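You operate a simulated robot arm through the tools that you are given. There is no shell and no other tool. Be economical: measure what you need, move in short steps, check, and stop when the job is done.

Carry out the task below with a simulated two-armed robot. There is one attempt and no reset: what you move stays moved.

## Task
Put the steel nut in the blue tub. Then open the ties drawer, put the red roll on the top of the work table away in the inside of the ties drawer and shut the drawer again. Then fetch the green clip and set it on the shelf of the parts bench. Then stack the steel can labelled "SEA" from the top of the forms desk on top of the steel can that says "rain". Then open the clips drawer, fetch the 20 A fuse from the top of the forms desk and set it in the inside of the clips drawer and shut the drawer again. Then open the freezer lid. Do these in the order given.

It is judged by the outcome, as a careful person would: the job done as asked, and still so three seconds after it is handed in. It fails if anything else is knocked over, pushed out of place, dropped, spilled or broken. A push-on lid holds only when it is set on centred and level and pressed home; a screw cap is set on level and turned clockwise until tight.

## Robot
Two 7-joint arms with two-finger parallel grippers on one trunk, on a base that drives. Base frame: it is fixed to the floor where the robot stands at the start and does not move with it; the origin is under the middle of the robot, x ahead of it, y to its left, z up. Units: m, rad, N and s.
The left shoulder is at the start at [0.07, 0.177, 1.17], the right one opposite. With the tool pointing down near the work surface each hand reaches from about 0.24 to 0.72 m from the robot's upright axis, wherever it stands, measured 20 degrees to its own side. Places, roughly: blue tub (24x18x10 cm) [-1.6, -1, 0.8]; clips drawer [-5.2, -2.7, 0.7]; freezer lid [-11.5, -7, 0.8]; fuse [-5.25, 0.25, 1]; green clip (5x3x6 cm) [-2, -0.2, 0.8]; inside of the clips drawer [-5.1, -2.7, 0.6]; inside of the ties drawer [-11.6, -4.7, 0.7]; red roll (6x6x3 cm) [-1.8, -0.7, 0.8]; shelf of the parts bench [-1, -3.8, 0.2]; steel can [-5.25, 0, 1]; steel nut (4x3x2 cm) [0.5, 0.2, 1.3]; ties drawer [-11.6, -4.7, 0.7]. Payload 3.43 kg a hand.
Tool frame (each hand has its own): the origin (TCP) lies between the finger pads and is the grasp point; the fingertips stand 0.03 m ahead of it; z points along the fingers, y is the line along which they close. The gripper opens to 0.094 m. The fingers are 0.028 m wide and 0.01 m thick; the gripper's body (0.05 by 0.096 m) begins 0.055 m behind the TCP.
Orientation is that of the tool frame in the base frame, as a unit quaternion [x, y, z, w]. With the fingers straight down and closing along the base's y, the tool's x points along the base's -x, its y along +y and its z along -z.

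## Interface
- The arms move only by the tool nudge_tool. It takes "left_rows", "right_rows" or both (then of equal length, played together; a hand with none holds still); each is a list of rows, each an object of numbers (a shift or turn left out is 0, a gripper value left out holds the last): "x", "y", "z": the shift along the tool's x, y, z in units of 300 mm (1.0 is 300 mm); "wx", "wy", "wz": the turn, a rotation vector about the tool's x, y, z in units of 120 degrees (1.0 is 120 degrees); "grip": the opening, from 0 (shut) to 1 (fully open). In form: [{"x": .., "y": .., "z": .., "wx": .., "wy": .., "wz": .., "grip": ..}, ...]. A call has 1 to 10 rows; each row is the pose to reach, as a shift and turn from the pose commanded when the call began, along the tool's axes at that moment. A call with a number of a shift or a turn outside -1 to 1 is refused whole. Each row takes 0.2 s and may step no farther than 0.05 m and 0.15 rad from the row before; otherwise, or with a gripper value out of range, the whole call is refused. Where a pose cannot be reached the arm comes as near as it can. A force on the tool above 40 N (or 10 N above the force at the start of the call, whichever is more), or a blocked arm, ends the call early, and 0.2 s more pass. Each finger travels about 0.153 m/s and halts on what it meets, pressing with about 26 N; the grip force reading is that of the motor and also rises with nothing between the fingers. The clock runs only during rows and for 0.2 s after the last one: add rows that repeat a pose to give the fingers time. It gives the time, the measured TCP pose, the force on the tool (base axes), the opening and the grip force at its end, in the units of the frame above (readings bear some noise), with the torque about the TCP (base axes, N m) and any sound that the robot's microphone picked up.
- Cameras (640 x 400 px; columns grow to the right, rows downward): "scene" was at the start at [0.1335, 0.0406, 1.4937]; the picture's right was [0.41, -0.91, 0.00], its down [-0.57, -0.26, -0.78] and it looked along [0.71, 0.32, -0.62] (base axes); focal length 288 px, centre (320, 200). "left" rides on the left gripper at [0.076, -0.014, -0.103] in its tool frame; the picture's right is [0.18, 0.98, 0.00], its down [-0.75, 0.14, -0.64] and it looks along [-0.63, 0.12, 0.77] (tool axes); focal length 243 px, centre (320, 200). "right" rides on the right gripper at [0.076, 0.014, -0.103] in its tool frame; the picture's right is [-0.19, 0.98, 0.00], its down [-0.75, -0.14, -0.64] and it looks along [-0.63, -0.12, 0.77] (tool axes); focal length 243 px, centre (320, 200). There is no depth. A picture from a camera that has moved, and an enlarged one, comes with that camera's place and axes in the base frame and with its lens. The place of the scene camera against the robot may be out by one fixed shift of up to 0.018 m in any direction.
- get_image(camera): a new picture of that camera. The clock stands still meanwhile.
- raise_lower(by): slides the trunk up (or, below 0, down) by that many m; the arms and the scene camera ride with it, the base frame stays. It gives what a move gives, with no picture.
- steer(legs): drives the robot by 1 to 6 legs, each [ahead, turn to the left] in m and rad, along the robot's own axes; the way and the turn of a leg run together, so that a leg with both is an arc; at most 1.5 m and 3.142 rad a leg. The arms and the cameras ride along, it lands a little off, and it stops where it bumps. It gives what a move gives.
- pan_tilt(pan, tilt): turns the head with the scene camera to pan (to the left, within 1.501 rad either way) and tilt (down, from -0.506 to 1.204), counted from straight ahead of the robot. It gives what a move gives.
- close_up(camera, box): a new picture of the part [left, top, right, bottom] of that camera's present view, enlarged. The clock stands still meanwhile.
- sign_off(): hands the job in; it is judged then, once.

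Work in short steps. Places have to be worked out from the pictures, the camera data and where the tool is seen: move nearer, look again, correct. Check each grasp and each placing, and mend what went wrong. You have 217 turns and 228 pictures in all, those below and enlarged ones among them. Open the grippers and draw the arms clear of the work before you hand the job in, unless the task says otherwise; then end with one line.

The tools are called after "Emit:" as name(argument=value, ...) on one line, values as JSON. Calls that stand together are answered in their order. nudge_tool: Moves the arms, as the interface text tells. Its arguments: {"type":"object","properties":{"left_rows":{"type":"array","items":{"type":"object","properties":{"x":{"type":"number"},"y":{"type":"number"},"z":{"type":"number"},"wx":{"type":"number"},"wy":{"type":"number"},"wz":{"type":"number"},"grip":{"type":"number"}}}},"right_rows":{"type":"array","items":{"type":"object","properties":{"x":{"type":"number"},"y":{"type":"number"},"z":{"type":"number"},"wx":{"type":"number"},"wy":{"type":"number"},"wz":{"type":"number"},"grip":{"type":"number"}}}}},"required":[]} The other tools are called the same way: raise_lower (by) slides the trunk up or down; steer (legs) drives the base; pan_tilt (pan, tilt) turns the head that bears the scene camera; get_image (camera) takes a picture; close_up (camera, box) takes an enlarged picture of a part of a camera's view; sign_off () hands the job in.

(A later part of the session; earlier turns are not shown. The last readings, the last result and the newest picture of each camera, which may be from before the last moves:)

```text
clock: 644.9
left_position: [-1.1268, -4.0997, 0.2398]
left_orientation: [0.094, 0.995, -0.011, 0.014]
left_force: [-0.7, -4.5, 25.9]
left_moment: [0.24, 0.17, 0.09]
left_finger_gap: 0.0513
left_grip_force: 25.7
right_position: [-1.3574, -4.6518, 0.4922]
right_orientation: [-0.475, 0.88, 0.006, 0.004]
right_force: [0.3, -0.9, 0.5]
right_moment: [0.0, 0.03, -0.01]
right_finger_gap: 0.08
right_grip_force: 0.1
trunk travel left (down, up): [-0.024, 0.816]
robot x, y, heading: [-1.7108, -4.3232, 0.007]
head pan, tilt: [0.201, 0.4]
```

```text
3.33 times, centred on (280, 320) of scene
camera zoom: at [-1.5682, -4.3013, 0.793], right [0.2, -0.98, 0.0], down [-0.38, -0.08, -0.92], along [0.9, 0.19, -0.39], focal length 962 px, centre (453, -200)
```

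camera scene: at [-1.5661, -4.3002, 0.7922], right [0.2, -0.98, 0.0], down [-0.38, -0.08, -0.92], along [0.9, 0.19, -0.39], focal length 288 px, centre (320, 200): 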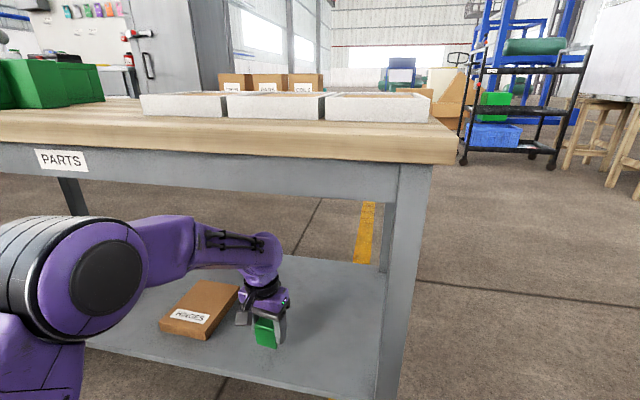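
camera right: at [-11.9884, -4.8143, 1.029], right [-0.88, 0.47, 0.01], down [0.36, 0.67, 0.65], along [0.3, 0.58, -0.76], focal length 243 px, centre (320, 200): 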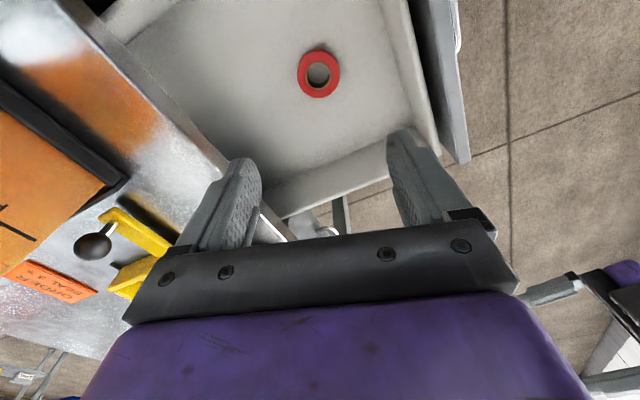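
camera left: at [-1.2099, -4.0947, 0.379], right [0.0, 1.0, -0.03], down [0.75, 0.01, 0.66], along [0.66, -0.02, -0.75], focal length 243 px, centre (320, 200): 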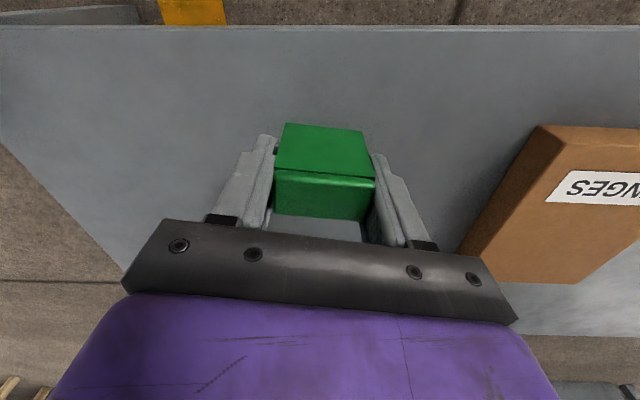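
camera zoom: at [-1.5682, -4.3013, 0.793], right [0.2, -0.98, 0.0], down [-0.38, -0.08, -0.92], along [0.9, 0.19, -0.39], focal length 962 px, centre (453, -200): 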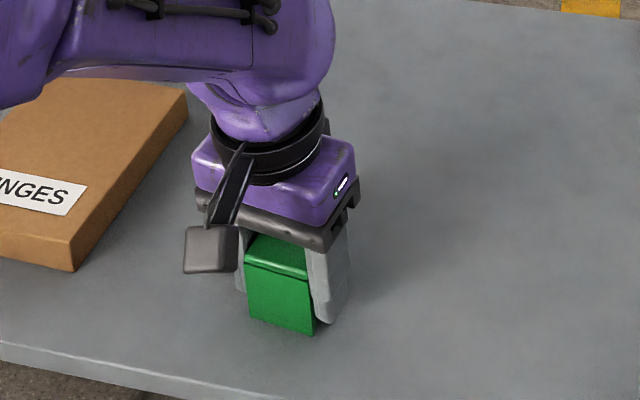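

Contact with the shelf (26 N). Release and lift the hand clear.

Emit:
nudge_tool(left_rows=[{"z": -0.01, "grip": 0.7}, {"z": -0.01, "grip": 0.85}, {"z": -0.01}, {"z": -0.1}, {"z": -0.2}, {"z": -0.3}])

Emit:
steer(legs=[[-0.4, 0]])

Emit:
get_image(camera="scene")

```text
clock: 646.3
left_position: [-1.1304, -4.0957, 0.3251]
left_orientation: [0.094, 0.995, -0.013, 0.01]
left_force: [0.5, 0.0, -0.1]
left_moment: [0.02, -0.03, 0.01]
left_finger_gap: 0.0798
left_grip_force: 0.1
right_position: [-1.3571, -4.6506, 0.4918]
right_orientation: [-0.474, 0.88, 0.006, 0.002]
right_force: [-0.3, 0.5, -1.2]
right_moment: [0.03, -0.01, -0.01]
right_finger_gap: 0.0797
right_grip_force: 0.0
trunk travel left (down, up): [-0.024, 0.816]
robot x, y, heading: [-1.7123, -4.3211, 0.002]
head pan, tilt: [0.201, 0.4]
```

```text
clock: 648.8
left_position: [-1.5278, -4.0987, 0.3256]
left_orientation: [0.094, 0.995, -0.012, 0.011]
left_force: [0.1, 0.2, 0.2]
left_moment: [0.0, 0.0, -0.01]
left_finger_gap: 0.0802
left_grip_force: 0.1
right_position: [-1.7558, -4.6533, 0.4904]
right_orientation: [-0.474, 0.88, 0.006, 0.002]
right_force: [0.2, -0.3, -0.1]
right_moment: [0.02, -0.03, 0.02]
right_finger_gap: 0.08
right_grip_force: 0.0
trunk travel left (down, up): [-0.024, 0.816]
robot x, y, heading: [-2.1087, -4.3258, -0.002]
head pan, tilt: [0.201, 0.4]
```

```text
75 pictures are left
camera scene: at [-1.9652, -4.3017, 0.7922], right [0.2, -0.98, 0.0], down [-0.38, -0.08, -0.92], along [0.9, 0.19, -0.39], focal length 288 px, centre (320, 200)
```

scene: 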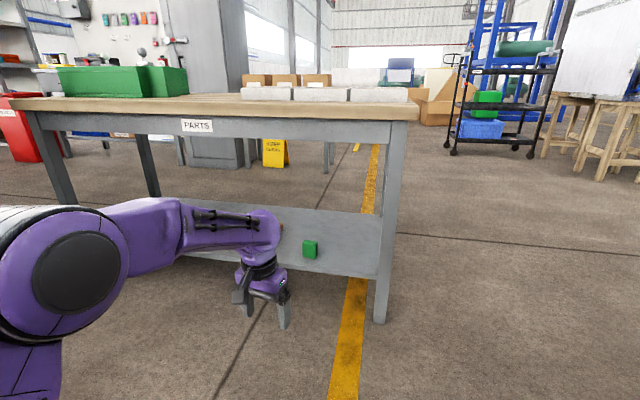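

Step 3 done: the clip stands on the shelf. Raise the trunk and drive to view the forms desk from the east.

Emit:
raise_lower(by=0.4)

Emit:
raise_lower(by=0.38)

Emit:
steer(legs=[[-0.9, 0], [0, 1.573], [1.5, 0], [1.5, 0], [0.8, 0], [0, 1.571]])

Emit:
pan_tilt(pan=0.0, tilt=0.45)

Emit:
get_image(camera="scene")

```text
clock: 652.6
left_position: [-1.5296, -4.0978, 0.7257]
left_orientation: [0.095, 0.995, -0.013, 0.011]
left_force: [0.3, 0.3, 0.1]
left_moment: [0.01, 0.01, 0.02]
left_finger_gap: 0.0798
left_grip_force: 0.1
right_position: [-1.7566, -4.6534, 0.892]
right_orientation: [-0.473, 0.881, 0.007, 0.003]
right_force: [-0.5, -0.6, 0.4]
right_moment: [-0.01, 0.05, -0.02]
right_finger_gap: 0.0799
right_grip_force: 0.1
trunk travel left (down, up): [-0.424, 0.416]
robot x, y, heading: [-2.1075, -4.3225, -0.001]
head pan, tilt: [0.201, 0.4]
```

```text
clock: 656.3
left_position: [-1.5277, -4.0974, 1.105]
left_orientation: [0.095, 0.995, -0.012, 0.011]
left_force: [0.3, 0.8, 0.3]
left_moment: [0.0, 0.01, 0.03]
left_finger_gap: 0.0797
left_grip_force: 0.1
right_position: [-1.7567, -4.6529, 1.2703]
right_orientation: [-0.473, 0.881, 0.006, 0.003]
right_force: [-0.1, 0.4, -1.2]
right_moment: [0.03, 0.02, 0.0]
right_finger_gap: 0.0801
right_grip_force: 0.1
trunk travel left (down, up): [-0.804, 0.036]
robot x, y, heading: [-2.1152, -4.3228, 0.001]
head pan, tilt: [0.201, 0.4]
```

```text
clock: 686.7
left_position: [-3.7163, -0.7403, 1.1055]
left_orientation: [0.995, -0.096, -0.011, -0.012]
left_force: [-0.3, 0.6, 0.1]
left_moment: [0.01, 0.03, 0.0]
left_finger_gap: 0.0799
left_grip_force: 0.1
right_position: [-3.4875, -0.185, 1.2721]
right_orientation: [0.882, 0.472, -0.002, 0.006]
right_force: [-0.5, -0.3, 0.4]
right_moment: [0.0, -0.01, 0.01]
right_finger_gap: 0.0799
right_grip_force: 0.0
trunk travel left (down, up): [-0.804, 0.036]
robot x, y, heading: [-3.1356, -0.5139, -3.139]
head pan, tilt: [0.201, 0.4]
```

```text
clock: 687.5
left_position: [-3.7165, -0.7398, 1.1057]
left_orientation: [0.995, -0.096, -0.01, -0.013]
left_force: [-0.1, 0.4, 0.8]
left_moment: [0.0, 0.01, -0.02]
left_finger_gap: 0.0796
left_grip_force: 0.0
right_position: [-3.487, -0.1855, 1.2719]
right_orientation: [0.881, 0.472, -0.003, 0.006]
right_force: [-0.7, -0.6, 0.1]
right_moment: [0.02, 0.03, -0.02]
right_finger_gap: 0.0798
right_grip_force: 0.0
trunk travel left (down, up): [-0.804, 0.036]
robot x, y, heading: [-3.1338, -0.512, -3.143]
head pan, tilt: [0.0, 0.45]
```

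```text
74 pictures are left
camera scene: at [-3.2706, -0.5084, 1.5676], right [0.0, 1.0, 0.0], down [0.44, 0.0, -0.9], along [-0.9, 0.0, -0.44], focal length 288 px, centre (320, 200)
```

scene: 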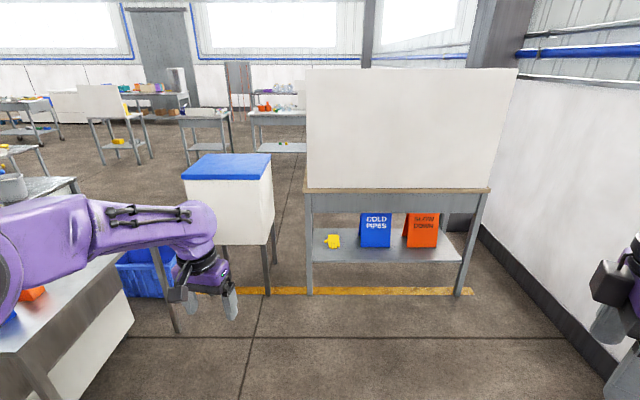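

The desk has a tall back panel on the east; I must work from its west side. Drive round via the corridor.

Emit:
steer(legs=[[0, 1.572], [1.5, 0], [1.5, 0], [0.53, 0], [0, -1.571], [1.2, 0]])

Emit:
steer(legs=[[1.2, 0], [0, -0.79], [1.0, 0], [0, -0.78], [1.5, 0]])

Emit:
pan_tilt(pan=-0.3, tilt=0.4)

Emit:
get_image(camera="scene")

```text
clock: 717.9
left_position: [-4.7387, -4.4125, 1.1056]
left_orientation: [0.998, -0.056, -0.012, -0.012]
left_force: [0.1, -0.1, -0.5]
left_moment: [0.02, 0.0, 0.0]
left_finger_gap: 0.0801
left_grip_force: 0.1
right_position: [-4.5548, -3.8411, 1.2712]
right_orientation: [0.862, 0.508, -0.003, 0.006]
right_force: [-0.3, 0.0, 0.1]
right_moment: [0.04, 0.0, -0.01]
right_finger_gap: 0.0799
right_grip_force: 0.0
trunk travel left (down, up): [-0.804, 0.036]
robot x, y, heading: [-4.1785, -4.1415, -3.06]
head pan, tilt: [0.0, 0.45]
```

```text
clock: 723.4
left_position: [-5.8511, -4.5202, 1.1062]
left_orientation: [0.999, -0.041, -0.013, -0.014]
left_force: [0.0, -1.6, -0.6]
left_moment: [0.02, 0.04, 0.01]
left_finger_gap: 0.0797
left_grip_force: 0.0
right_position: [-5.6852, -3.9461, 1.2738]
right_orientation: [0.852, 0.523, -0.004, 0.004]
right_force: [-0.6, -0.6, 0.5]
right_moment: [0.04, 0.05, 0.01]
right_finger_gap: 0.0798
right_grip_force: 0.0
trunk travel left (down, up): [-0.804, 0.036]
robot x, y, heading: [-5.2971, -4.2304, -2.967]
head pan, tilt: [0.0, 0.45]
stopped in leg 1: the robot was blocked; the commanded pose is now the measured one
```

```text
clock: 724.2
left_position: [-5.8534, -4.517, 1.1058]
left_orientation: [0.999, -0.041, -0.012, -0.012]
left_force: [-0.6, -0.2, 0.7]
left_moment: [-0.03, -0.01, -0.01]
left_finger_gap: 0.0799
left_grip_force: 0.0
right_position: [-5.6865, -3.9431, 1.2718]
right_orientation: [0.852, 0.524, -0.003, 0.007]
right_force: [0.1, 0.8, 0.0]
right_moment: [0.0, 0.02, -0.02]
right_finger_gap: 0.0801
right_grip_force: 0.0
trunk travel left (down, up): [-0.804, 0.036]
robot x, y, heading: [-5.295, -4.2225, -2.967]
head pan, tilt: [-0.3, 0.4]
```

```text
73 pictures are left
camera scene: at [-5.4359, -4.2166, 1.5721], right [0.13, 0.99, 0.0], down [0.39, -0.05, -0.92], along [-0.91, 0.12, -0.39], focal length 288 px, centre (320, 200)
```

scene: 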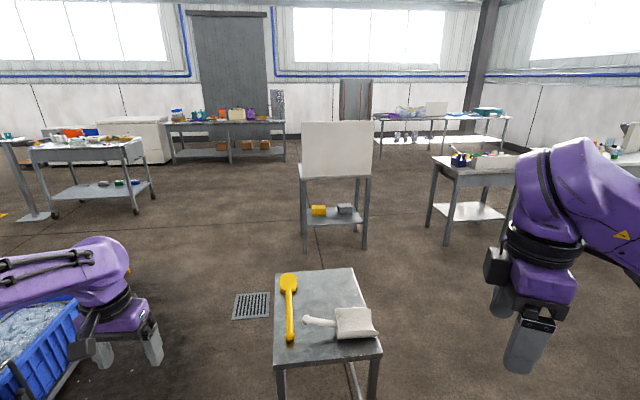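

The heading drifted and the base brushed the ice bin. I back off, swing away from it and go northwest between the stand and the table; then check the bin.

Emit:
steer(legs=[[-0.12, 0], [0, -1.116], [0.35, 0], [0, 0.25], [0.92, 0]])

Emit:
pan_tilt(pan=1.5, tilt=0.7)

Emit:
get_image(camera="scene")

```text
clock: 735.5
left_position: [-6.69, -3.1181, 1.1056]
left_orientation: [0.893, -0.449, -0.007, -0.017]
left_force: [-0.4, 0.6, -0.1]
left_moment: [0.02, 0.01, 0.03]
left_finger_gap: 0.0798
left_grip_force: 0.1
right_position: [-6.1481, -2.864, 1.272]
right_orientation: [0.992, 0.126, -0.006, 0.004]
right_force: [0.0, 0.1, -0.5]
right_moment: [0.0, -0.01, -0.01]
right_finger_gap: 0.0797
right_grip_force: 0.0
trunk travel left (down, up): [-0.804, 0.036]
robot x, y, heading: [-6.1054, -3.3397, 2.469]
head pan, tilt: [-0.3, 0.4]
```

```text
clock: 737.2
left_position: [-6.692, -3.1177, 1.1056]
left_orientation: [0.893, -0.45, -0.005, -0.016]
left_force: [0.3, 0.5, -0.4]
left_moment: [0.01, 0.02, -0.01]
left_finger_gap: 0.0797
left_grip_force: 0.1
right_position: [-6.1498, -2.8632, 1.271]
right_orientation: [0.992, 0.125, -0.005, 0.004]
right_force: [0.0, -0.2, 0.3]
right_moment: [0.01, -0.01, -0.01]
right_finger_gap: 0.0797
right_grip_force: 0.1
trunk travel left (down, up): [-0.804, 0.036]
robot x, y, heading: [-6.1071, -3.3423, 2.469]
head pan, tilt: [1.499, 0.7]
```

```text
72 pictures are left
camera scene: at [-6.1982, -3.3666, 1.5454], right [-0.73, 0.68, 0.0], down [0.44, 0.47, -0.77], along [-0.52, -0.56, -0.64], focal length 288 px, centre (320, 200)
```

scene: 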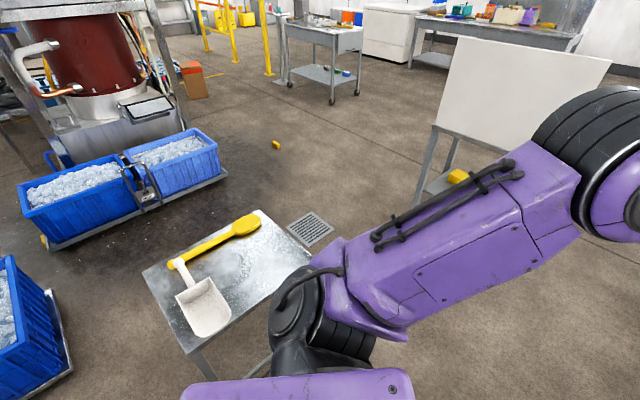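

The bin is in place. Drive north on x≈−6.2 and face the forms desk.

Emit:
steer(legs=[[0, -0.84], [1.5, 0], [1.5, 0], [0.2, 0], [0, -1.629]])

Emit:
pan_tilt(pan=0.0, tilt=0.55)

Emit:
get_image(camera="scene")

```text
clock: 759.1
left_position: [-5.786, 0.0945, 1.1062]
left_orientation: [0.099, 0.995, -0.014, 0.011]
left_force: [0.1, 0.1, 0.5]
left_moment: [0.01, -0.01, 0.01]
left_finger_gap: 0.0801
left_grip_force: 0.0
right_position: [-6.0179, -0.4576, 1.2724]
right_orientation: [-0.471, 0.882, 0.006, 0.004]
right_force: [-0.6, 0.1, -0.1]
right_moment: [0.0, -0.02, 0.0]
right_finger_gap: 0.0801
right_grip_force: 0.0
trunk travel left (down, up): [-0.804, 0.036]
robot x, y, heading: [-6.3663, -0.1357, 0.054]
head pan, tilt: [1.499, 0.7]
```

```text
clock: 760.7
left_position: [-5.7852, 0.093, 1.1055]
left_orientation: [0.099, 0.995, -0.013, 0.011]
left_force: [-0.7, 0.8, 0.6]
left_moment: [0.0, 0.03, -0.02]
left_finger_gap: 0.0799
left_grip_force: 0.1
right_position: [-6.0165, -0.4579, 1.2729]
right_orientation: [-0.473, 0.881, 0.006, 0.003]
right_force: [-0.1, 0.0, 0.4]
right_moment: [0.03, 0.0, -0.02]
right_finger_gap: 0.0799
right_grip_force: 0.2
trunk travel left (down, up): [-0.804, 0.036]
robot x, y, heading: [-6.3659, -0.1317, 0.057]
head pan, tilt: [0.0, 0.55]
```

```text
71 pictures are left
camera scene: at [-6.2245, -0.1187, 1.5585], right [0.06, -1.0, 0.0], down [-0.52, -0.03, -0.85], along [0.85, 0.05, -0.52], focal length 288 px, centre (320, 200)
```

scene: 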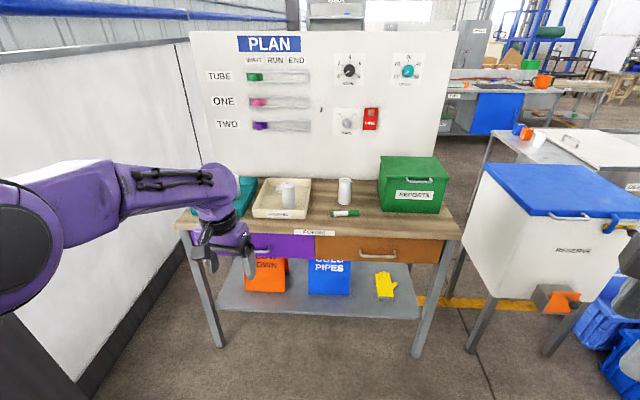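

Emit:
close_up(camera="scene", box=[220, 160, 380, 240])

```text
4.00 times, centred on (300, 200) of scene
camera zoom: at [-6.2245, -0.1187, 1.5585], right [0.06, -1.0, 0.0], down [-0.52, -0.03, -0.85], along [0.85, 0.05, -0.52], focal length 1154 px, centre (400, 200)
```

zoom: 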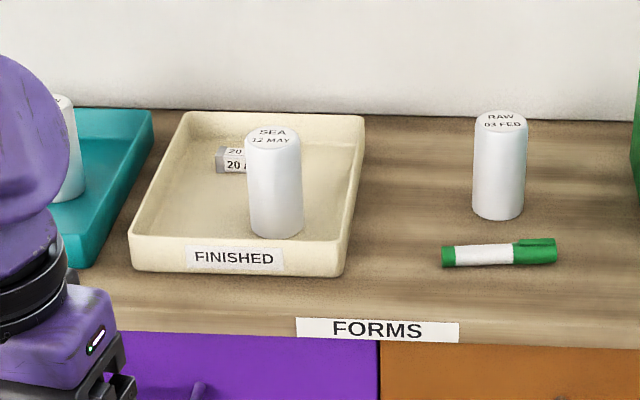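

SEA is in the FINISHED tray, the 20 A fuse behind it; "RAW" is a different can. Another can is in the teal tray behind my arm — move the left hand away to read it.

Emit:
nudge_tool(left_rows=[{"x": 0.12, "z": -0.08}, {"x": 0.24, "z": -0.16}, {"x": 0.36, "z": -0.24}, {"x": 0.48, "z": -0.32}, {"x": 0.55, "z": -0.4, "y": 0.1}])

Emit:
get_image(camera="left")

Emit:
close_up(camera="scene", box=[170, 150, 350, 250])

```text
clock: 761.9
left_position: [-5.9422, 0.1667, 1.2206]
left_orientation: [0.098, 0.995, -0.015, 0.012]
left_force: [0.4, 0.9, -0.1]
left_moment: [-0.08, 0.02, 0.02]
left_finger_gap: 0.0797
left_grip_force: 0.1
right_position: [-6.0167, -0.4503, 1.2754]
right_orientation: [-0.473, 0.881, 0.003, 0.001]
right_force: [-1.4, 1.3, 0.2]
right_moment: [-0.08, 0.03, 0.0]
right_finger_gap: 0.0798
right_grip_force: 0.0
trunk travel left (down, up): [-0.804, 0.036]
robot x, y, heading: [-6.3688, -0.13, 0.057]
head pan, tilt: [0.0, 0.55]
```

```text
69 pictures are left
camera left: at [-6.0218, 0.1709, 1.321], right [0.01, 1.0, -0.03], down [0.75, 0.01, 0.66], along [0.66, -0.03, -0.75], focal length 243 px, centre (320, 200)
```

left: 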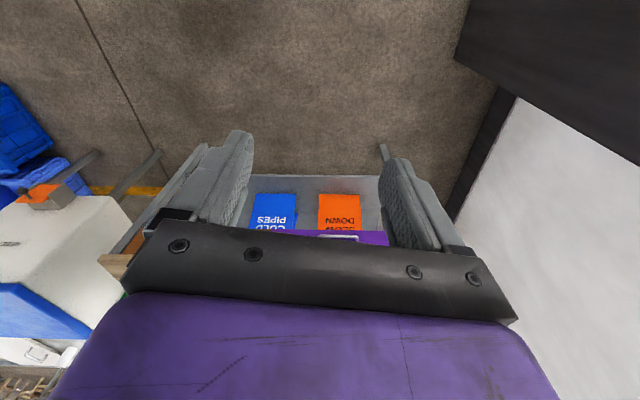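

```text
3.56 times, centred on (260, 200) of scene
camera zoom: at [-6.225, -0.1097, 1.5585], right [0.06, -1.0, 0.01], down [-0.52, -0.04, -0.85], along [0.85, 0.05, -0.52], focal length 1026 px, centre (533, 200)
```

zoom: 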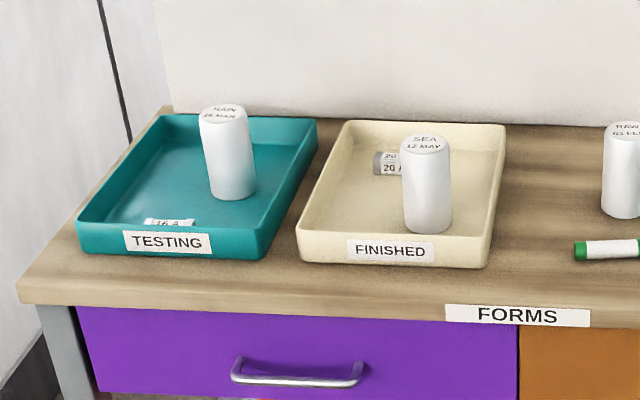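

Emit:
close_up(camera="scene", box=[218, 172, 268, 204])

Emit:
close_up(camera="scene", box=[325, 172, 375, 204])

```text
12.50 times, centred on (243, 188) of scene
camera zoom: at [-6.225, -0.1097, 1.5585], right [0.06, -1.0, 0.01], down [-0.52, -0.04, -0.85], along [0.85, 0.05, -0.52], focal length 3606 px, centre (1282, 350)
```

zoom: 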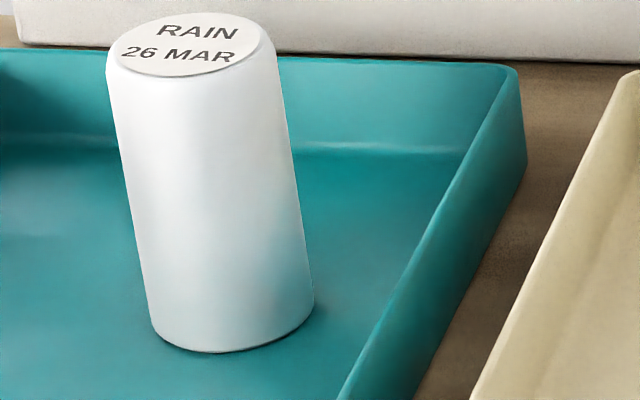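

```text
12.50 times, centred on (350, 188) of scene
camera zoom: at [-6.225, -0.1097, 1.5585], right [0.06, -1.0, 0.01], down [-0.52, -0.04, -0.85], along [0.85, 0.05, -0.52], focal length 3606 px, centre (-55, 350)
```

zoom: 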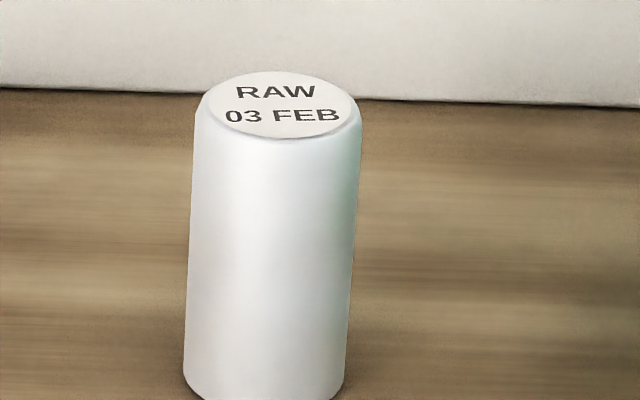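

RAIN is the teal-tray can at ≈(−5.19,0.31); SEA ≈(−5.25,0.066); both ~10 cm tall, 5.4 cm wide. Drive up so both are in the left hand's range.

Emit:
steer(legs=[[0, 0.15], [0.53, 0], [0, -0.208]])

Emit:
nudge_tool(left_rows=[{"y": -0.12, "grip": 0.8, "wz": -0.03}, {"y": -0.24, "wz": -0.06}, {"y": -0.36, "wz": -0.095}, {"y": -0.48, "x": -0.05, "wz": -0.095}, {"y": -0.6, "x": -0.1, "wz": -0.095}])

Emit:
get_image(camera="left")

```text
clock: 766.4
left_position: [-5.4066, 0.2459, 1.2218]
left_orientation: [0.126, 0.992, -0.014, 0.011]
left_force: [0.4, 0.2, 0.0]
left_moment: [0.0, -0.04, -0.01]
left_finger_gap: 0.0798
left_grip_force: 0.2
right_position: [-5.5157, -0.3652, 1.2728]
right_orientation: [-0.448, 0.894, 0.006, 0.004]
right_force: [0.7, -0.4, -0.6]
right_moment: [0.0, 0.01, 0.0]
right_finger_gap: 0.08
right_grip_force: 0.2
trunk travel left (down, up): [-0.804, 0.036]
robot x, y, heading: [-5.8514, -0.0236, 0.005]
head pan, tilt: [0.0, 0.55]
```

```text
clock: 767.6
left_position: [-5.4222, 0.0582, 1.2275]
left_orientation: [0.026, 1.0, -0.014, 0.009]
left_force: [0.2, 0.8, -0.4]
left_moment: [0.01, -0.01, 0.0]
left_finger_gap: 0.0752
left_grip_force: 0.0
right_position: [-5.5156, -0.3686, 1.2707]
right_orientation: [-0.448, 0.894, 0.007, 0.005]
right_force: [0.7, -0.3, -0.3]
right_moment: [0.03, 0.0, -0.03]
right_finger_gap: 0.08
right_grip_force: 0.2
trunk travel left (down, up): [-0.804, 0.036]
robot x, y, heading: [-5.8513, -0.019, 0.002]
head pan, tilt: [0.0, 0.55]
```

```text
65 pictures are left
camera left: at [-5.5006, 0.0508, 1.328], right [-0.13, 0.99, -0.03], down [0.75, 0.12, 0.65], along [0.65, 0.06, -0.76], focal length 243 px, centre (320, 200)
```

left: 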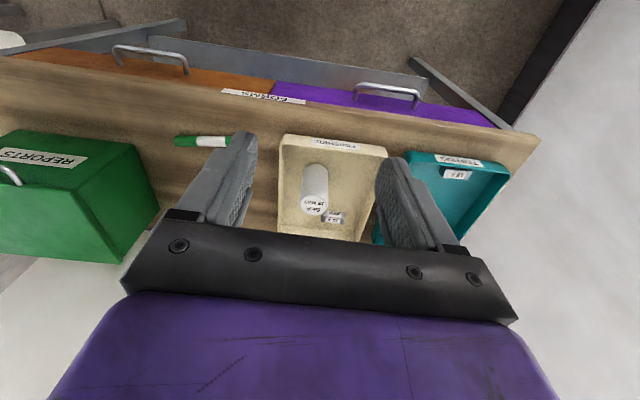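

SEA at (−5.236,0.064). Move above it, z≈1.12.

Emit:
nudge_tool(left_rows=[{"x": -0.12, "z": 0.05}, {"x": -0.25, "z": 0.1}, {"x": -0.37, "z": 0.16, "y": -0.008}, {"x": -0.49, "z": 0.22, "y": -0.012}, {"x": -0.6, "z": 0.28, "y": -0.016}, {"x": -0.62, "z": 0.35, "y": -0.016}])

Emit:
get_image(camera="left")

```text
clock: 769.0
left_position: [-5.2357, 0.0457, 1.1263]
left_orientation: [0.027, 0.999, -0.015, 0.01]
left_force: [0.1, 0.8, 0.0]
left_moment: [-0.02, 0.0, 0.01]
left_finger_gap: 0.075
left_grip_force: 0.0
right_position: [-5.5164, -0.3645, 1.2727]
right_orientation: [-0.448, 0.894, 0.006, 0.004]
right_force: [-0.9, 0.2, 0.7]
right_moment: [0.0, 0.03, 0.0]
right_finger_gap: 0.0799
right_grip_force: 0.1
trunk travel left (down, up): [-0.804, 0.036]
robot x, y, heading: [-5.8508, -0.0197, 0.003]
head pan, tilt: [0.0, 0.55]
```

```text
64 pictures are left
camera left: at [-5.3162, 0.0385, 1.2279], right [-0.13, 0.99, -0.03], down [0.75, 0.12, 0.65], along [0.65, 0.06, -0.76], focal length 243 px, centre (320, 200)
```

left: 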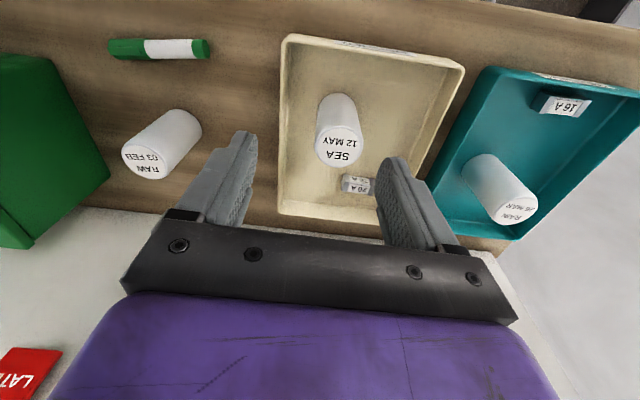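

SEA refined to (−5.213,0.062). Shift over it, descend to z≈0.995 and grip.

Emit:
nudge_tool(left_rows=[{"x": -0.076, "y": 0.05}, {"x": -0.076, "y": 0.05, "z": 0.12}, {"x": -0.076, "y": 0.05, "z": 0.25}, {"x": -0.076, "y": 0.05, "z": 0.36}, {"x": -0.076, "y": 0.05, "z": 0.43}, {"x": -0.076, "y": 0.05, "z": 0.43}])

Emit:
get_image(camera="left")

```text
clock: 770.4
left_position: [-5.2096, 0.0572, 0.9971]
left_orientation: [0.026, 1.0, -0.015, 0.01]
left_force: [-1.5, 0.0, 0.8]
left_moment: [0.08, 0.03, 0.08]
left_finger_gap: 0.0758
left_grip_force: 0.8
right_position: [-5.5171, -0.3649, 1.2729]
right_orientation: [-0.449, 0.893, 0.006, 0.004]
right_force: [0.5, 0.5, -0.6]
right_moment: [-0.04, 0.04, -0.01]
right_finger_gap: 0.08
right_grip_force: 0.0
trunk travel left (down, up): [-0.804, 0.036]
robot x, y, heading: [-5.8511, -0.0199, 0.004]
head pan, tilt: [0.0, 0.55]
```

```text
63 pictures are left
camera left: at [-5.2888, 0.0496, 1.0982], right [-0.13, 0.99, -0.03], down [0.75, 0.12, 0.65], along [0.65, 0.06, -0.76], focal length 243 px, centre (320, 200)
```

left: 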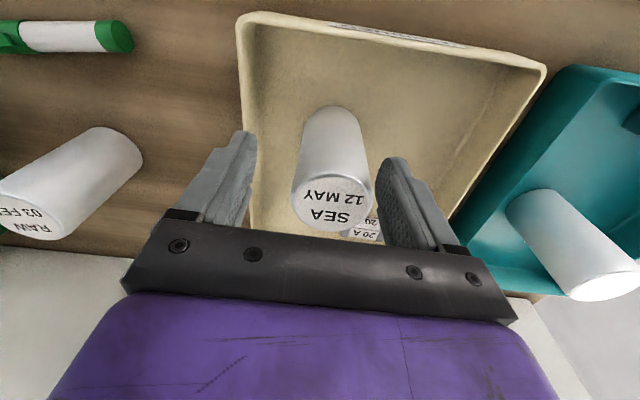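

The can sits ~6 mm toward +y of the finger centre, and the right finger is near the tray rim. Shift 6 mm and close.

Emit:
nudge_tool(left_rows=[{"y": 0.02}, {"y": 0.022, "grip": 0.65}, {"y": 0.022, "grip": 0.5}, {"y": 0.022, "grip": 0.4}, {"y": 0.022, "grip": 0.4}])

Emit:
nudge_tool(left_rows=[{"z": -0.08}, {"z": -0.2}, {"z": -0.32}, {"z": -0.44}, {"z": -0.56}, {"z": -0.62}])

Emit:
get_image(camera="left")

Emit:
close_up(camera="scene", box=[160, 60, 400, 260])

```text
clock: 771.6
left_position: [-5.2086, 0.063, 0.9972]
left_orientation: [0.027, 0.999, -0.015, 0.009]
left_force: [-0.9, 0.5, 0.8]
left_moment: [-0.05, 0.02, 0.02]
left_finger_gap: 0.0377
left_grip_force: 0.6
right_position: [-5.5165, -0.3647, 1.273]
right_orientation: [-0.448, 0.894, 0.005, 0.005]
right_force: [-1.1, -0.6, -1.0]
right_moment: [-0.01, 0.05, -0.03]
right_finger_gap: 0.0798
right_grip_force: 0.1
trunk travel left (down, up): [-0.804, 0.036]
robot x, y, heading: [-5.8512, -0.0188, 0.004]
head pan, tilt: [0.0, 0.55]
```

```text
clock: 773.0
left_position: [-5.2139, 0.0687, 1.1827]
left_orientation: [0.027, 0.999, -0.015, 0.009]
left_force: [-0.3, -0.2, -0.8]
left_moment: [0.02, 0.02, 0.04]
left_finger_gap: 0.0376
left_grip_force: 0.1
right_position: [-5.5164, -0.3656, 1.2729]
right_orientation: [-0.448, 0.894, 0.006, 0.004]
right_force: [0.6, 0.9, 0.5]
right_moment: [0.01, 0.04, -0.04]
right_finger_gap: 0.0797
right_grip_force: 0.1
trunk travel left (down, up): [-0.804, 0.036]
robot x, y, heading: [-5.85, -0.0222, 0.003]
head pan, tilt: [0.0, 0.55]
```

```text
62 pictures are left
camera left: at [-5.2923, 0.0618, 1.2838], right [-0.13, 0.99, -0.03], down [0.75, 0.12, 0.65], along [0.65, 0.06, -0.76], focal length 243 px, centre (320, 200)
```

left: 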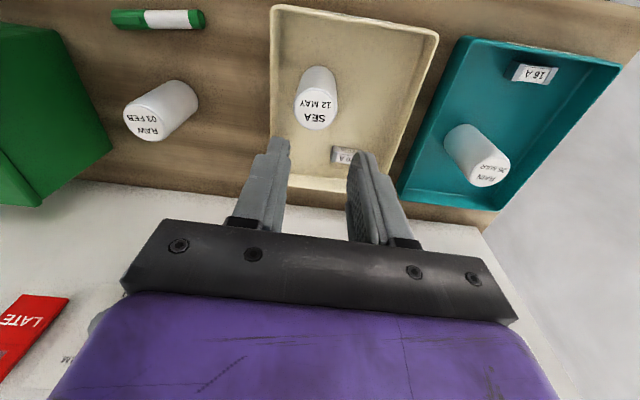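

```text
2.00 times, centred on (280, 160) of scene
camera zoom: at [-5.7053, -0.0161, 1.5585], right [0.0, -1.0, 0.0], down [-0.52, 0.0, -0.85], along [0.85, 0.0, -0.52], focal length 577 px, centre (400, 280)
```

zoom: 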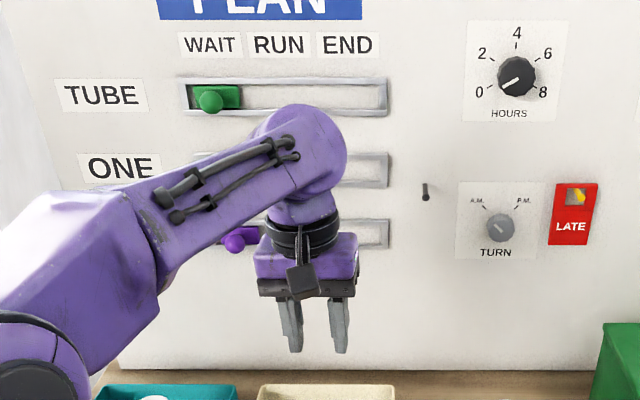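

The fingers had closed above the can: re-triangulating, the can tops are at z≈0.963; SEA at (−5.172,0.068), RAIN at (−5.119,0.332). Nothing was touched. Reopen, shift 4 cm forward and descend to TCP z≈1.0 to check.

Emit:
nudge_tool(left_rows=[{"x": -0.07, "grip": 0.6}, {"x": -0.14, "y": -0.005, "grip": 0.8}, {"x": -0.14, "y": -0.005, "z": 0.15}, {"x": -0.14, "y": -0.005, "z": 0.3}, {"x": -0.14, "y": -0.005, "z": 0.45}, {"x": -0.14, "y": -0.005, "z": 0.58}, {"x": -0.14, "y": -0.005, "z": 0.58}])

Emit:
get_image(camera="left")

```text
clock: 774.6
left_position: [-5.1701, 0.0625, 1.0077]
left_orientation: [0.027, 0.999, -0.014, 0.009]
left_force: [0.5, -0.4, 0.6]
left_moment: [-0.06, -0.03, -0.03]
left_finger_gap: 0.0754
left_grip_force: 0.0
left hand out of reach, approached as far as the arm can: row 2, 3, 4, 5, 6, 7
right_position: [-5.5165, -0.3672, 1.2731]
right_orientation: [-0.449, 0.894, 0.006, 0.004]
right_force: [0.1, -1.2, 0.4]
right_moment: [0.02, -0.04, 0.02]
right_finger_gap: 0.0799
right_grip_force: 0.1
trunk travel left (down, up): [-0.804, 0.036]
robot x, y, heading: [-5.8508, -0.0255, 0.002]
head pan, tilt: [0.0, 0.55]
```

```text
60 pictures are left
camera left: at [-5.2504, 0.0549, 1.1082], right [-0.13, 0.99, -0.03], down [0.75, 0.12, 0.65], along [0.65, 0.06, -0.76], focal length 243 px, centre (320, 200)
```

left: 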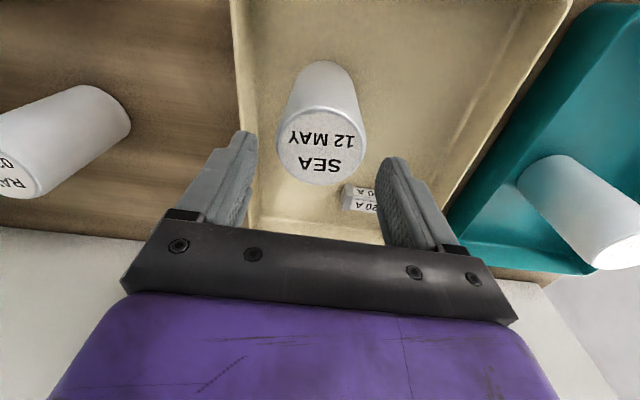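

Aligned with SEA, but at the arm's reach limit. Raise, retract the hand 0.14 m and drive 0.14 m closer.

Emit:
nudge_tool(left_rows=[{"z": -0.14}, {"z": -0.2, "x": 0.12}, {"z": -0.2, "x": 0.24}, {"z": -0.2, "x": 0.36}, {"z": -0.2, "x": 0.467}])

Emit:
steer(legs=[[0.14, 0]])

Emit:
get_image(camera="left")

```text
clock: 775.8
left_position: [-5.3154, 0.0727, 1.0665]
left_orientation: [0.028, 0.999, -0.014, 0.011]
left_force: [0.4, -0.5, 0.1]
left_moment: [-0.02, -0.04, 0.0]
left_finger_gap: 0.0752
left_grip_force: 0.1
right_position: [-5.5184, -0.366, 1.2734]
right_orientation: [-0.449, 0.894, 0.006, 0.005]
right_force: [-0.2, 1.2, 0.6]
right_moment: [0.01, -0.04, -0.01]
right_finger_gap: 0.0798
right_grip_force: 0.1
trunk travel left (down, up): [-0.804, 0.036]
robot x, y, heading: [-5.8499, -0.0188, -0.0]
head pan, tilt: [0.0, 0.55]
```

```text
clock: 777.1
left_position: [-5.1732, 0.0724, 1.0675]
left_orientation: [0.028, 0.999, -0.015, 0.011]
left_force: [-0.3, -0.5, 0.1]
left_moment: [0.0, 0.0, 0.03]
left_finger_gap: 0.0751
left_grip_force: 0.0
right_position: [-5.3782, -0.3664, 1.272]
right_orientation: [-0.448, 0.894, 0.005, 0.005]
right_force: [-0.1, 0.7, 0.8]
right_moment: [0.01, 0.0, -0.01]
right_finger_gap: 0.0797
right_grip_force: 0.0
trunk travel left (down, up): [-0.804, 0.036]
robot x, y, heading: [-5.7109, -0.0209, 0.004]
head pan, tilt: [0.0, 0.55]
```

```text
59 pictures are left
camera left: at [-5.2537, 0.0653, 1.168], right [-0.13, 0.99, -0.03], down [0.75, 0.12, 0.65], along [0.65, 0.06, -0.76], focal length 243 px, centre (320, 200)
```

left: 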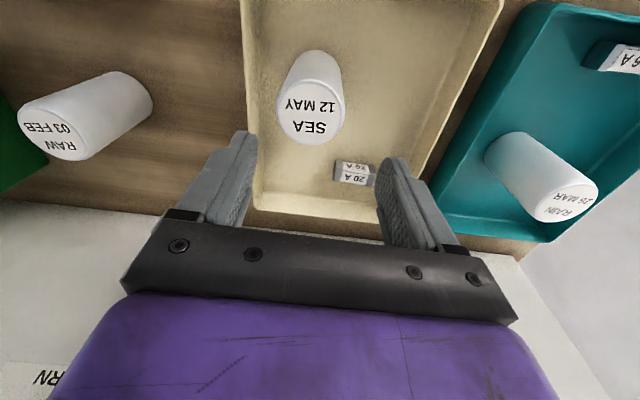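

SEA at (−5.174,0.0605). Straighten the small tilt, shift 12 mm, descend to TCP z≈0.945 and close.

Emit:
nudge_tool(left_rows=[{"y": -0.04, "wx": -0.0143, "wy": 0.0105}, {"y": -0.04, "wx": -0.0143, "wy": 0.0105, "z": 0.13}, {"y": -0.04, "wx": -0.0143, "wy": 0.0105, "z": 0.26}, {"y": -0.04, "wx": -0.0143, "wy": 0.0105, "z": 0.36}, {"y": -0.04, "wx": -0.0143, "wy": 0.0105, "z": 0.405}, {"y": -0.04, "wx": -0.0143, "wy": 0.0105, "z": 0.405}])

Emit:
get_image(camera="left")

```text
clock: 778.5
left_position: [-5.1713, 0.0561, 0.9459]
left_orientation: [0.027, 1.0, 0.001, 0.0]
left_force: [-0.6, -0.3, -0.1]
left_moment: [-0.02, -0.01, -0.01]
left_finger_gap: 0.0753
left_grip_force: 0.0
right_position: [-5.375, -0.3659, 1.2717]
right_orientation: [-0.447, 0.894, 0.006, 0.005]
right_force: [-0.9, 0.1, 0.7]
right_moment: [-0.01, -0.01, -0.01]
right_finger_gap: 0.0797
right_grip_force: 0.0
trunk travel left (down, up): [-0.804, 0.036]
robot x, y, heading: [-5.7058, -0.0214, 0.002]
head pan, tilt: [0.0, 0.55]
```

```text
58 pictures are left
camera left: at [-5.2492, 0.0463, 1.0476], right [-0.13, 0.99, 0.0], down [0.76, 0.1, 0.64], along [0.64, 0.08, -0.77], focal length 243 px, centre (320, 200)
```

left: 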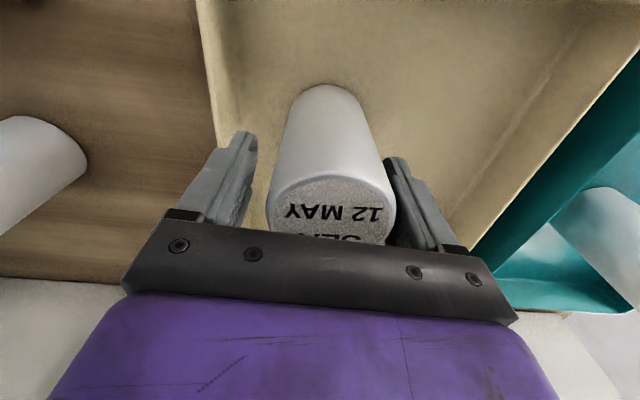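

Straddling. Shift 5 mm toward the can's centre and close.

Emit:
nudge_tool(left_rows=[{"y": 0.018}, {"y": 0.018, "grip": 0.65}, {"y": 0.018, "grip": 0.5}, {"y": 0.018, "grip": 0.4}, {"y": 0.018, "grip": 0.4}])

Emit:
nudge_tool(left_rows=[{"z": -0.06}, {"z": -0.15}, {"z": -0.28}, {"z": -0.4}, {"z": -0.5}])

Emit:
get_image(camera="left")

```text
clock: 779.7
left_position: [-5.1718, 0.0621, 0.9461]
left_orientation: [0.028, 1.0, 0.002, -0.001]
left_force: [0.2, 0.9, 0.2]
left_moment: [-0.03, -0.02, 0.02]
left_finger_gap: 0.0594
left_grip_force: 26.1
right_position: [-5.3758, -0.3666, 1.2721]
right_orientation: [-0.448, 0.894, 0.006, 0.004]
right_force: [0.1, -0.7, -0.2]
right_moment: [0.02, 0.01, 0.0]
right_finger_gap: 0.0799
right_grip_force: 0.0
trunk travel left (down, up): [-0.804, 0.036]
robot x, y, heading: [-5.7081, -0.0224, -0.002]
head pan, tilt: [0.0, 0.55]
```

```text
clock: 780.9
left_position: [-5.1738, 0.0607, 1.0951]
left_orientation: [0.027, 1.0, 0.001, 0.0]
left_force: [-0.9, 0.2, -3.2]
left_moment: [0.0, -0.02, 0.0]
left_finger_gap: 0.0594
left_grip_force: 25.9
right_position: [-5.3753, -0.3661, 1.2724]
right_orientation: [-0.447, 0.894, 0.006, 0.003]
right_force: [0.3, 0.1, 0.0]
right_moment: [0.02, 0.0, 0.03]
right_finger_gap: 0.0799
right_grip_force: 0.2
trunk travel left (down, up): [-0.804, 0.036]
robot x, y, heading: [-5.7074, -0.0207, 0.002]
head pan, tilt: [0.0, 0.55]
```

```text
57 pictures are left
camera left: at [-5.2498, 0.0509, 1.1978], right [-0.13, 0.99, 0.0], down [0.76, 0.1, 0.64], along [0.63, 0.08, -0.77], focal length 243 px, centre (320, 200)
```

left: 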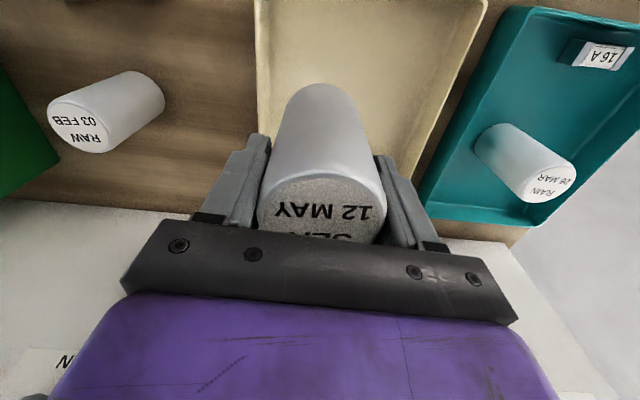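

SEA is held (Ø59 mm). Raise slightly, and move halfway toward RAIN for a refined fix on its position.

Emit:
nudge_tool(left_rows=[{"z": -0.07}, {"z": -0.1, "y": 0.12}, {"z": -0.1, "y": 0.26}, {"z": -0.1, "y": 0.4}, {"z": -0.1, "y": 0.5}, {"z": -0.1, "y": 0.5}])

Emit:
get_image(camera="left")

Emit:
get_image(camera="scene")

```text
clock: 782.3
left_position: [-5.1602, 0.2121, 1.1255]
left_orientation: [0.028, 1.0, 0.0, 0.0]
left_force: [-0.4, -0.2, -2.8]
left_moment: [0.04, 0.0, 0.01]
left_finger_gap: 0.0593
left_grip_force: 26.6
right_position: [-5.375, -0.3656, 1.2714]
right_orientation: [-0.448, 0.894, 0.006, 0.003]
right_force: [0.2, 0.4, 0.1]
right_moment: [0.01, 0.0, 0.0]
right_finger_gap: 0.0797
right_grip_force: 0.0
trunk travel left (down, up): [-0.804, 0.036]
robot x, y, heading: [-5.7114, -0.0227, -0.0]
head pan, tilt: [0.0, 0.55]
```

```text
56 pictures are left
camera left: at [-5.2373, 0.202, 1.2277], right [-0.13, 0.99, 0.0], down [0.76, 0.1, 0.64], along [0.63, 0.08, -0.77], focal length 243 px, centre (320, 200)
```

left: 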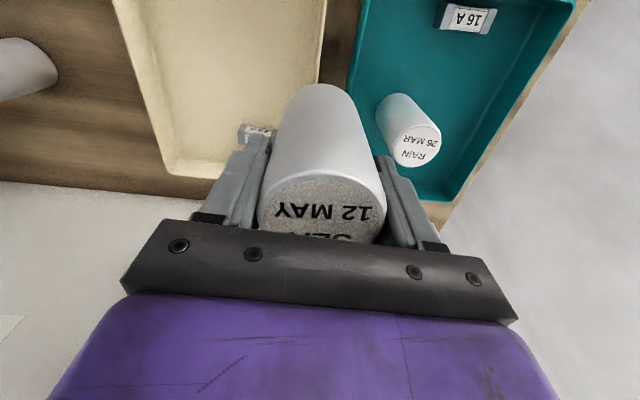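

```text
55 pictures are left
camera scene: at [-5.5632, -0.0163, 1.5584], right [0.0, -1.0, 0.0], down [-0.52, 0.0, -0.85], along [0.85, 0.0, -0.52], focal length 288 px, centre (320, 200)
```

scene: 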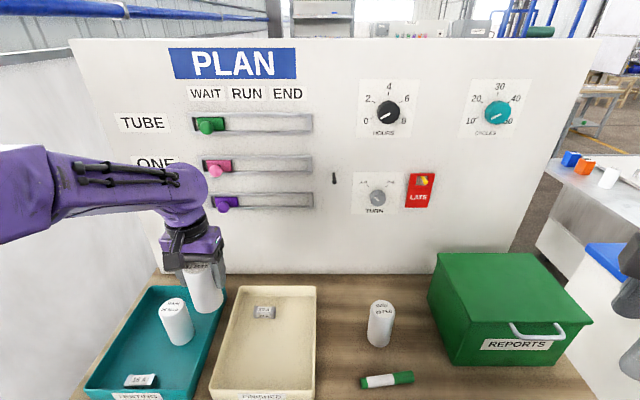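

RAIN's top is at (−5.121,0.332,0.966). Move over it and lower 5 cm.

Emit:
nudge_tool(left_rows=[{"x": -0.036, "y": 0.136}, {"x": -0.072, "y": 0.272}, {"x": -0.108, "y": 0.407}, {"x": -0.108, "y": 0.407, "z": 0.07}, {"x": -0.108, "y": 0.407, "z": 0.14}, {"x": -0.108, "y": 0.407, "z": 0.14}])

Emit:
close_up(camera="scene", box=[90, 220, 250, 340])

Emit:
get_image(camera="left")

```text
clock: 783.7
left_position: [-5.1242, 0.3316, 1.085]
left_orientation: [0.029, 1.0, 0.001, -0.001]
left_force: [-0.7, -0.6, -3.2]
left_moment: [0.01, -0.01, -0.02]
left_finger_gap: 0.0591
left_grip_force: 26.3
right_position: [-5.376, -0.3645, 1.2726]
right_orientation: [-0.448, 0.894, 0.005, 0.004]
right_force: [-0.8, 0.3, 0.2]
right_moment: [0.01, 0.01, -0.02]
right_finger_gap: 0.0798
right_grip_force: 0.0
trunk travel left (down, up): [-0.804, 0.036]
robot x, y, heading: [-5.7102, -0.0187, 0.003]
head pan, tilt: [0.0, 0.55]
```

```text
3.33 times, centred on (170, 280) of scene
camera zoom: at [-5.5637, -0.0154, 1.5585], right [0.0, -1.0, 0.0], down [-0.52, 0.0, -0.85], along [0.85, 0.0, -0.52], focal length 962 px, centre (820, -67)
```

zoom: 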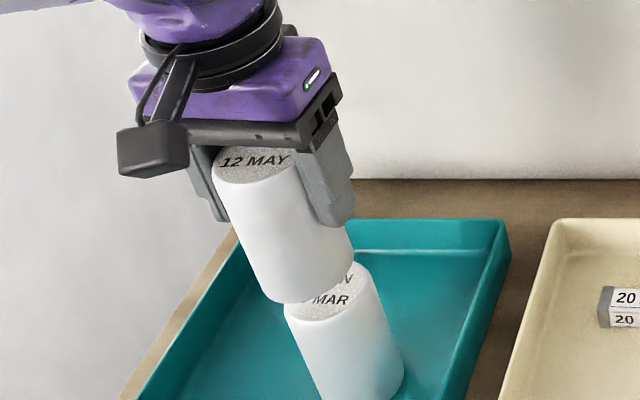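

```text
53 pictures are left
camera left: at [-5.2009, 0.321, 1.1868], right [-0.13, 0.99, 0.0], down [0.76, 0.1, 0.64], along [0.64, 0.08, -0.77], focal length 243 px, centre (320, 200)
```

left: 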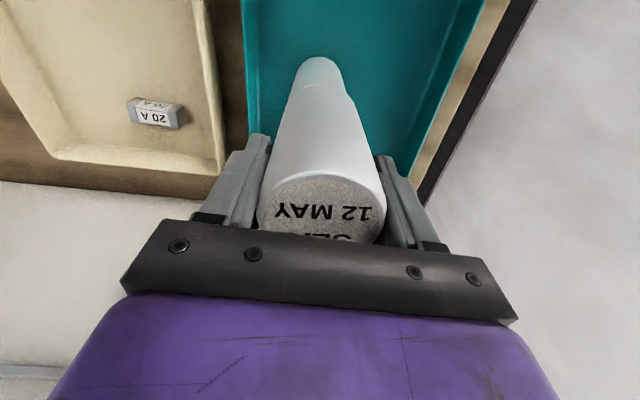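

Nearly aligned. Zoom further to compare the can edges.

Emit:
close_up(camera="scene", box=[135, 255, 205, 345])

Emit:
close_up(camera="left", box=[240, 40, 400, 140])

```text
4.44 times, centred on (170, 300) of scene
camera zoom: at [-5.5637, -0.0154, 1.5585], right [0.0, -1.0, 0.0], down [-0.52, 0.0, -0.85], along [0.85, 0.0, -0.52], focal length 1282 px, centre (987, -244)
```

zoom: 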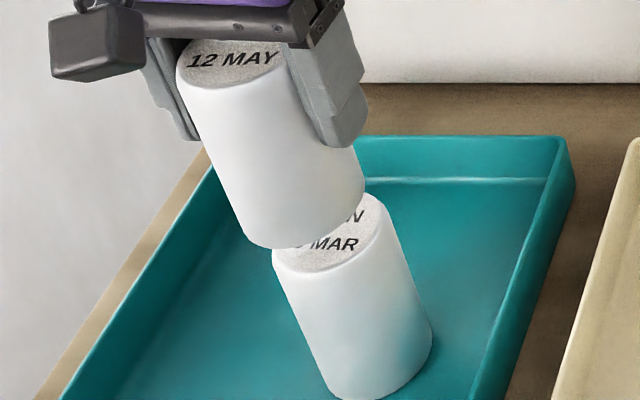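

```text
4.00 times, centred on (320, 90) of left
camera zoom: at [-5.2009, 0.321, 1.1868], right [-0.13, 0.99, 0.0], down [0.76, 0.1, 0.64], along [0.64, 0.08, -0.77], focal length 970 px, centre (320, 640)
```

zoom: 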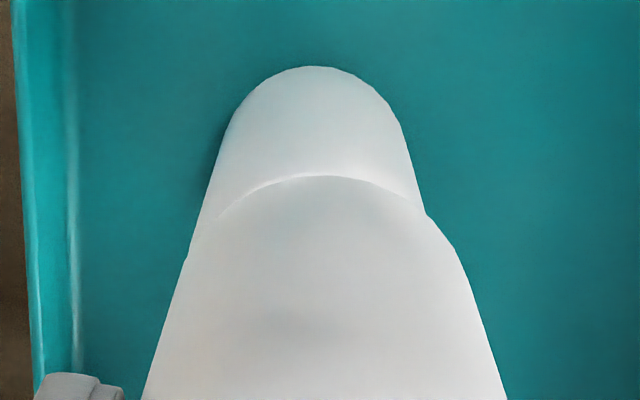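

Both views say RAIN is ~6 mm further +x and ~3 mm toward −y. Correct that and lower in small steps until contact.

Emit:
nudge_tool(left_rows=[{"x": -0.021, "y": -0.01}, {"x": -0.021, "y": -0.01, "z": 0.03}, {"x": -0.021, "y": -0.01, "z": 0.05}, {"x": -0.021, "y": -0.01, "z": 0.06}, {"x": -0.021, "y": -0.01, "z": 0.07}])

Emit:
close_up(camera="left", box=[240, 40, 400, 140])

```text
clock: 784.9
left_position: [-5.1164, 0.3285, 1.063]
left_orientation: [0.028, 1.0, 0.001, 0.0]
left_force: [0.0, -0.2, -2.5]
left_moment: [-0.01, 0.02, 0.0]
left_finger_gap: 0.0589
left_grip_force: 25.5
right_position: [-5.3756, -0.3663, 1.2728]
right_orientation: [-0.448, 0.894, 0.006, 0.004]
right_force: [-0.2, 0.4, -0.6]
right_moment: [0.01, -0.02, 0.0]
right_finger_gap: 0.0799
right_grip_force: 0.0
trunk travel left (down, up): [-0.804, 0.036]
robot x, y, heading: [-5.7078, -0.0215, 0.004]
head pan, tilt: [0.0, 0.55]
```

```text
4.00 times, centred on (320, 90) of left
camera zoom: at [-5.194, 0.3181, 1.1637], right [-0.13, 0.99, 0.0], down [0.76, 0.1, 0.64], along [0.64, 0.08, -0.77], focal length 970 px, centre (320, 640)
```

zoom: 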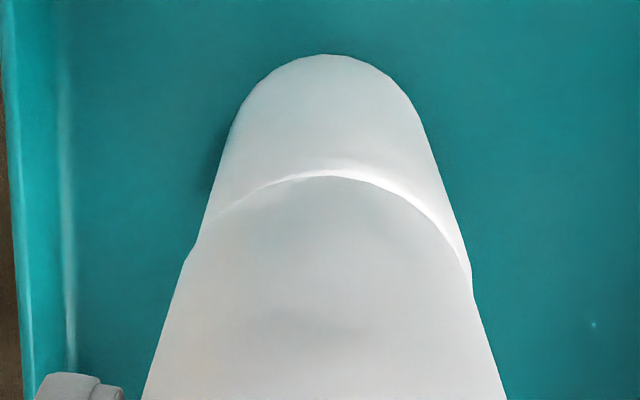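

Aligned now in both directions. Continue down in 3 mm steps until contact.

Emit:
nudge_tool(left_rows=[{"z": 0.01}, {"z": 0.02}, {"z": 0.03}, {"z": 0.04}])

```text
clock: 785.9
left_position: [-5.1189, 0.328, 1.0541]
left_orientation: [0.027, 1.0, 0.002, 0.001]
left_force: [-1.5, 1.5, 18.0]
left_moment: [0.0, 0.16, 0.03]
left_finger_gap: 0.0578
left_grip_force: 26.2
right_position: [-5.3788, -0.3679, 1.2735]
right_orientation: [-0.448, 0.894, 0.006, 0.006]
right_force: [0.6, -0.5, -0.1]
right_moment: [0.01, 0.0, 0.01]
right_finger_gap: 0.08
right_grip_force: 0.1
trunk travel left (down, up): [-0.804, 0.036]
robot x, y, heading: [-5.707, -0.0206, 0.001]
head pan, tilt: [0.0, 0.55]
```

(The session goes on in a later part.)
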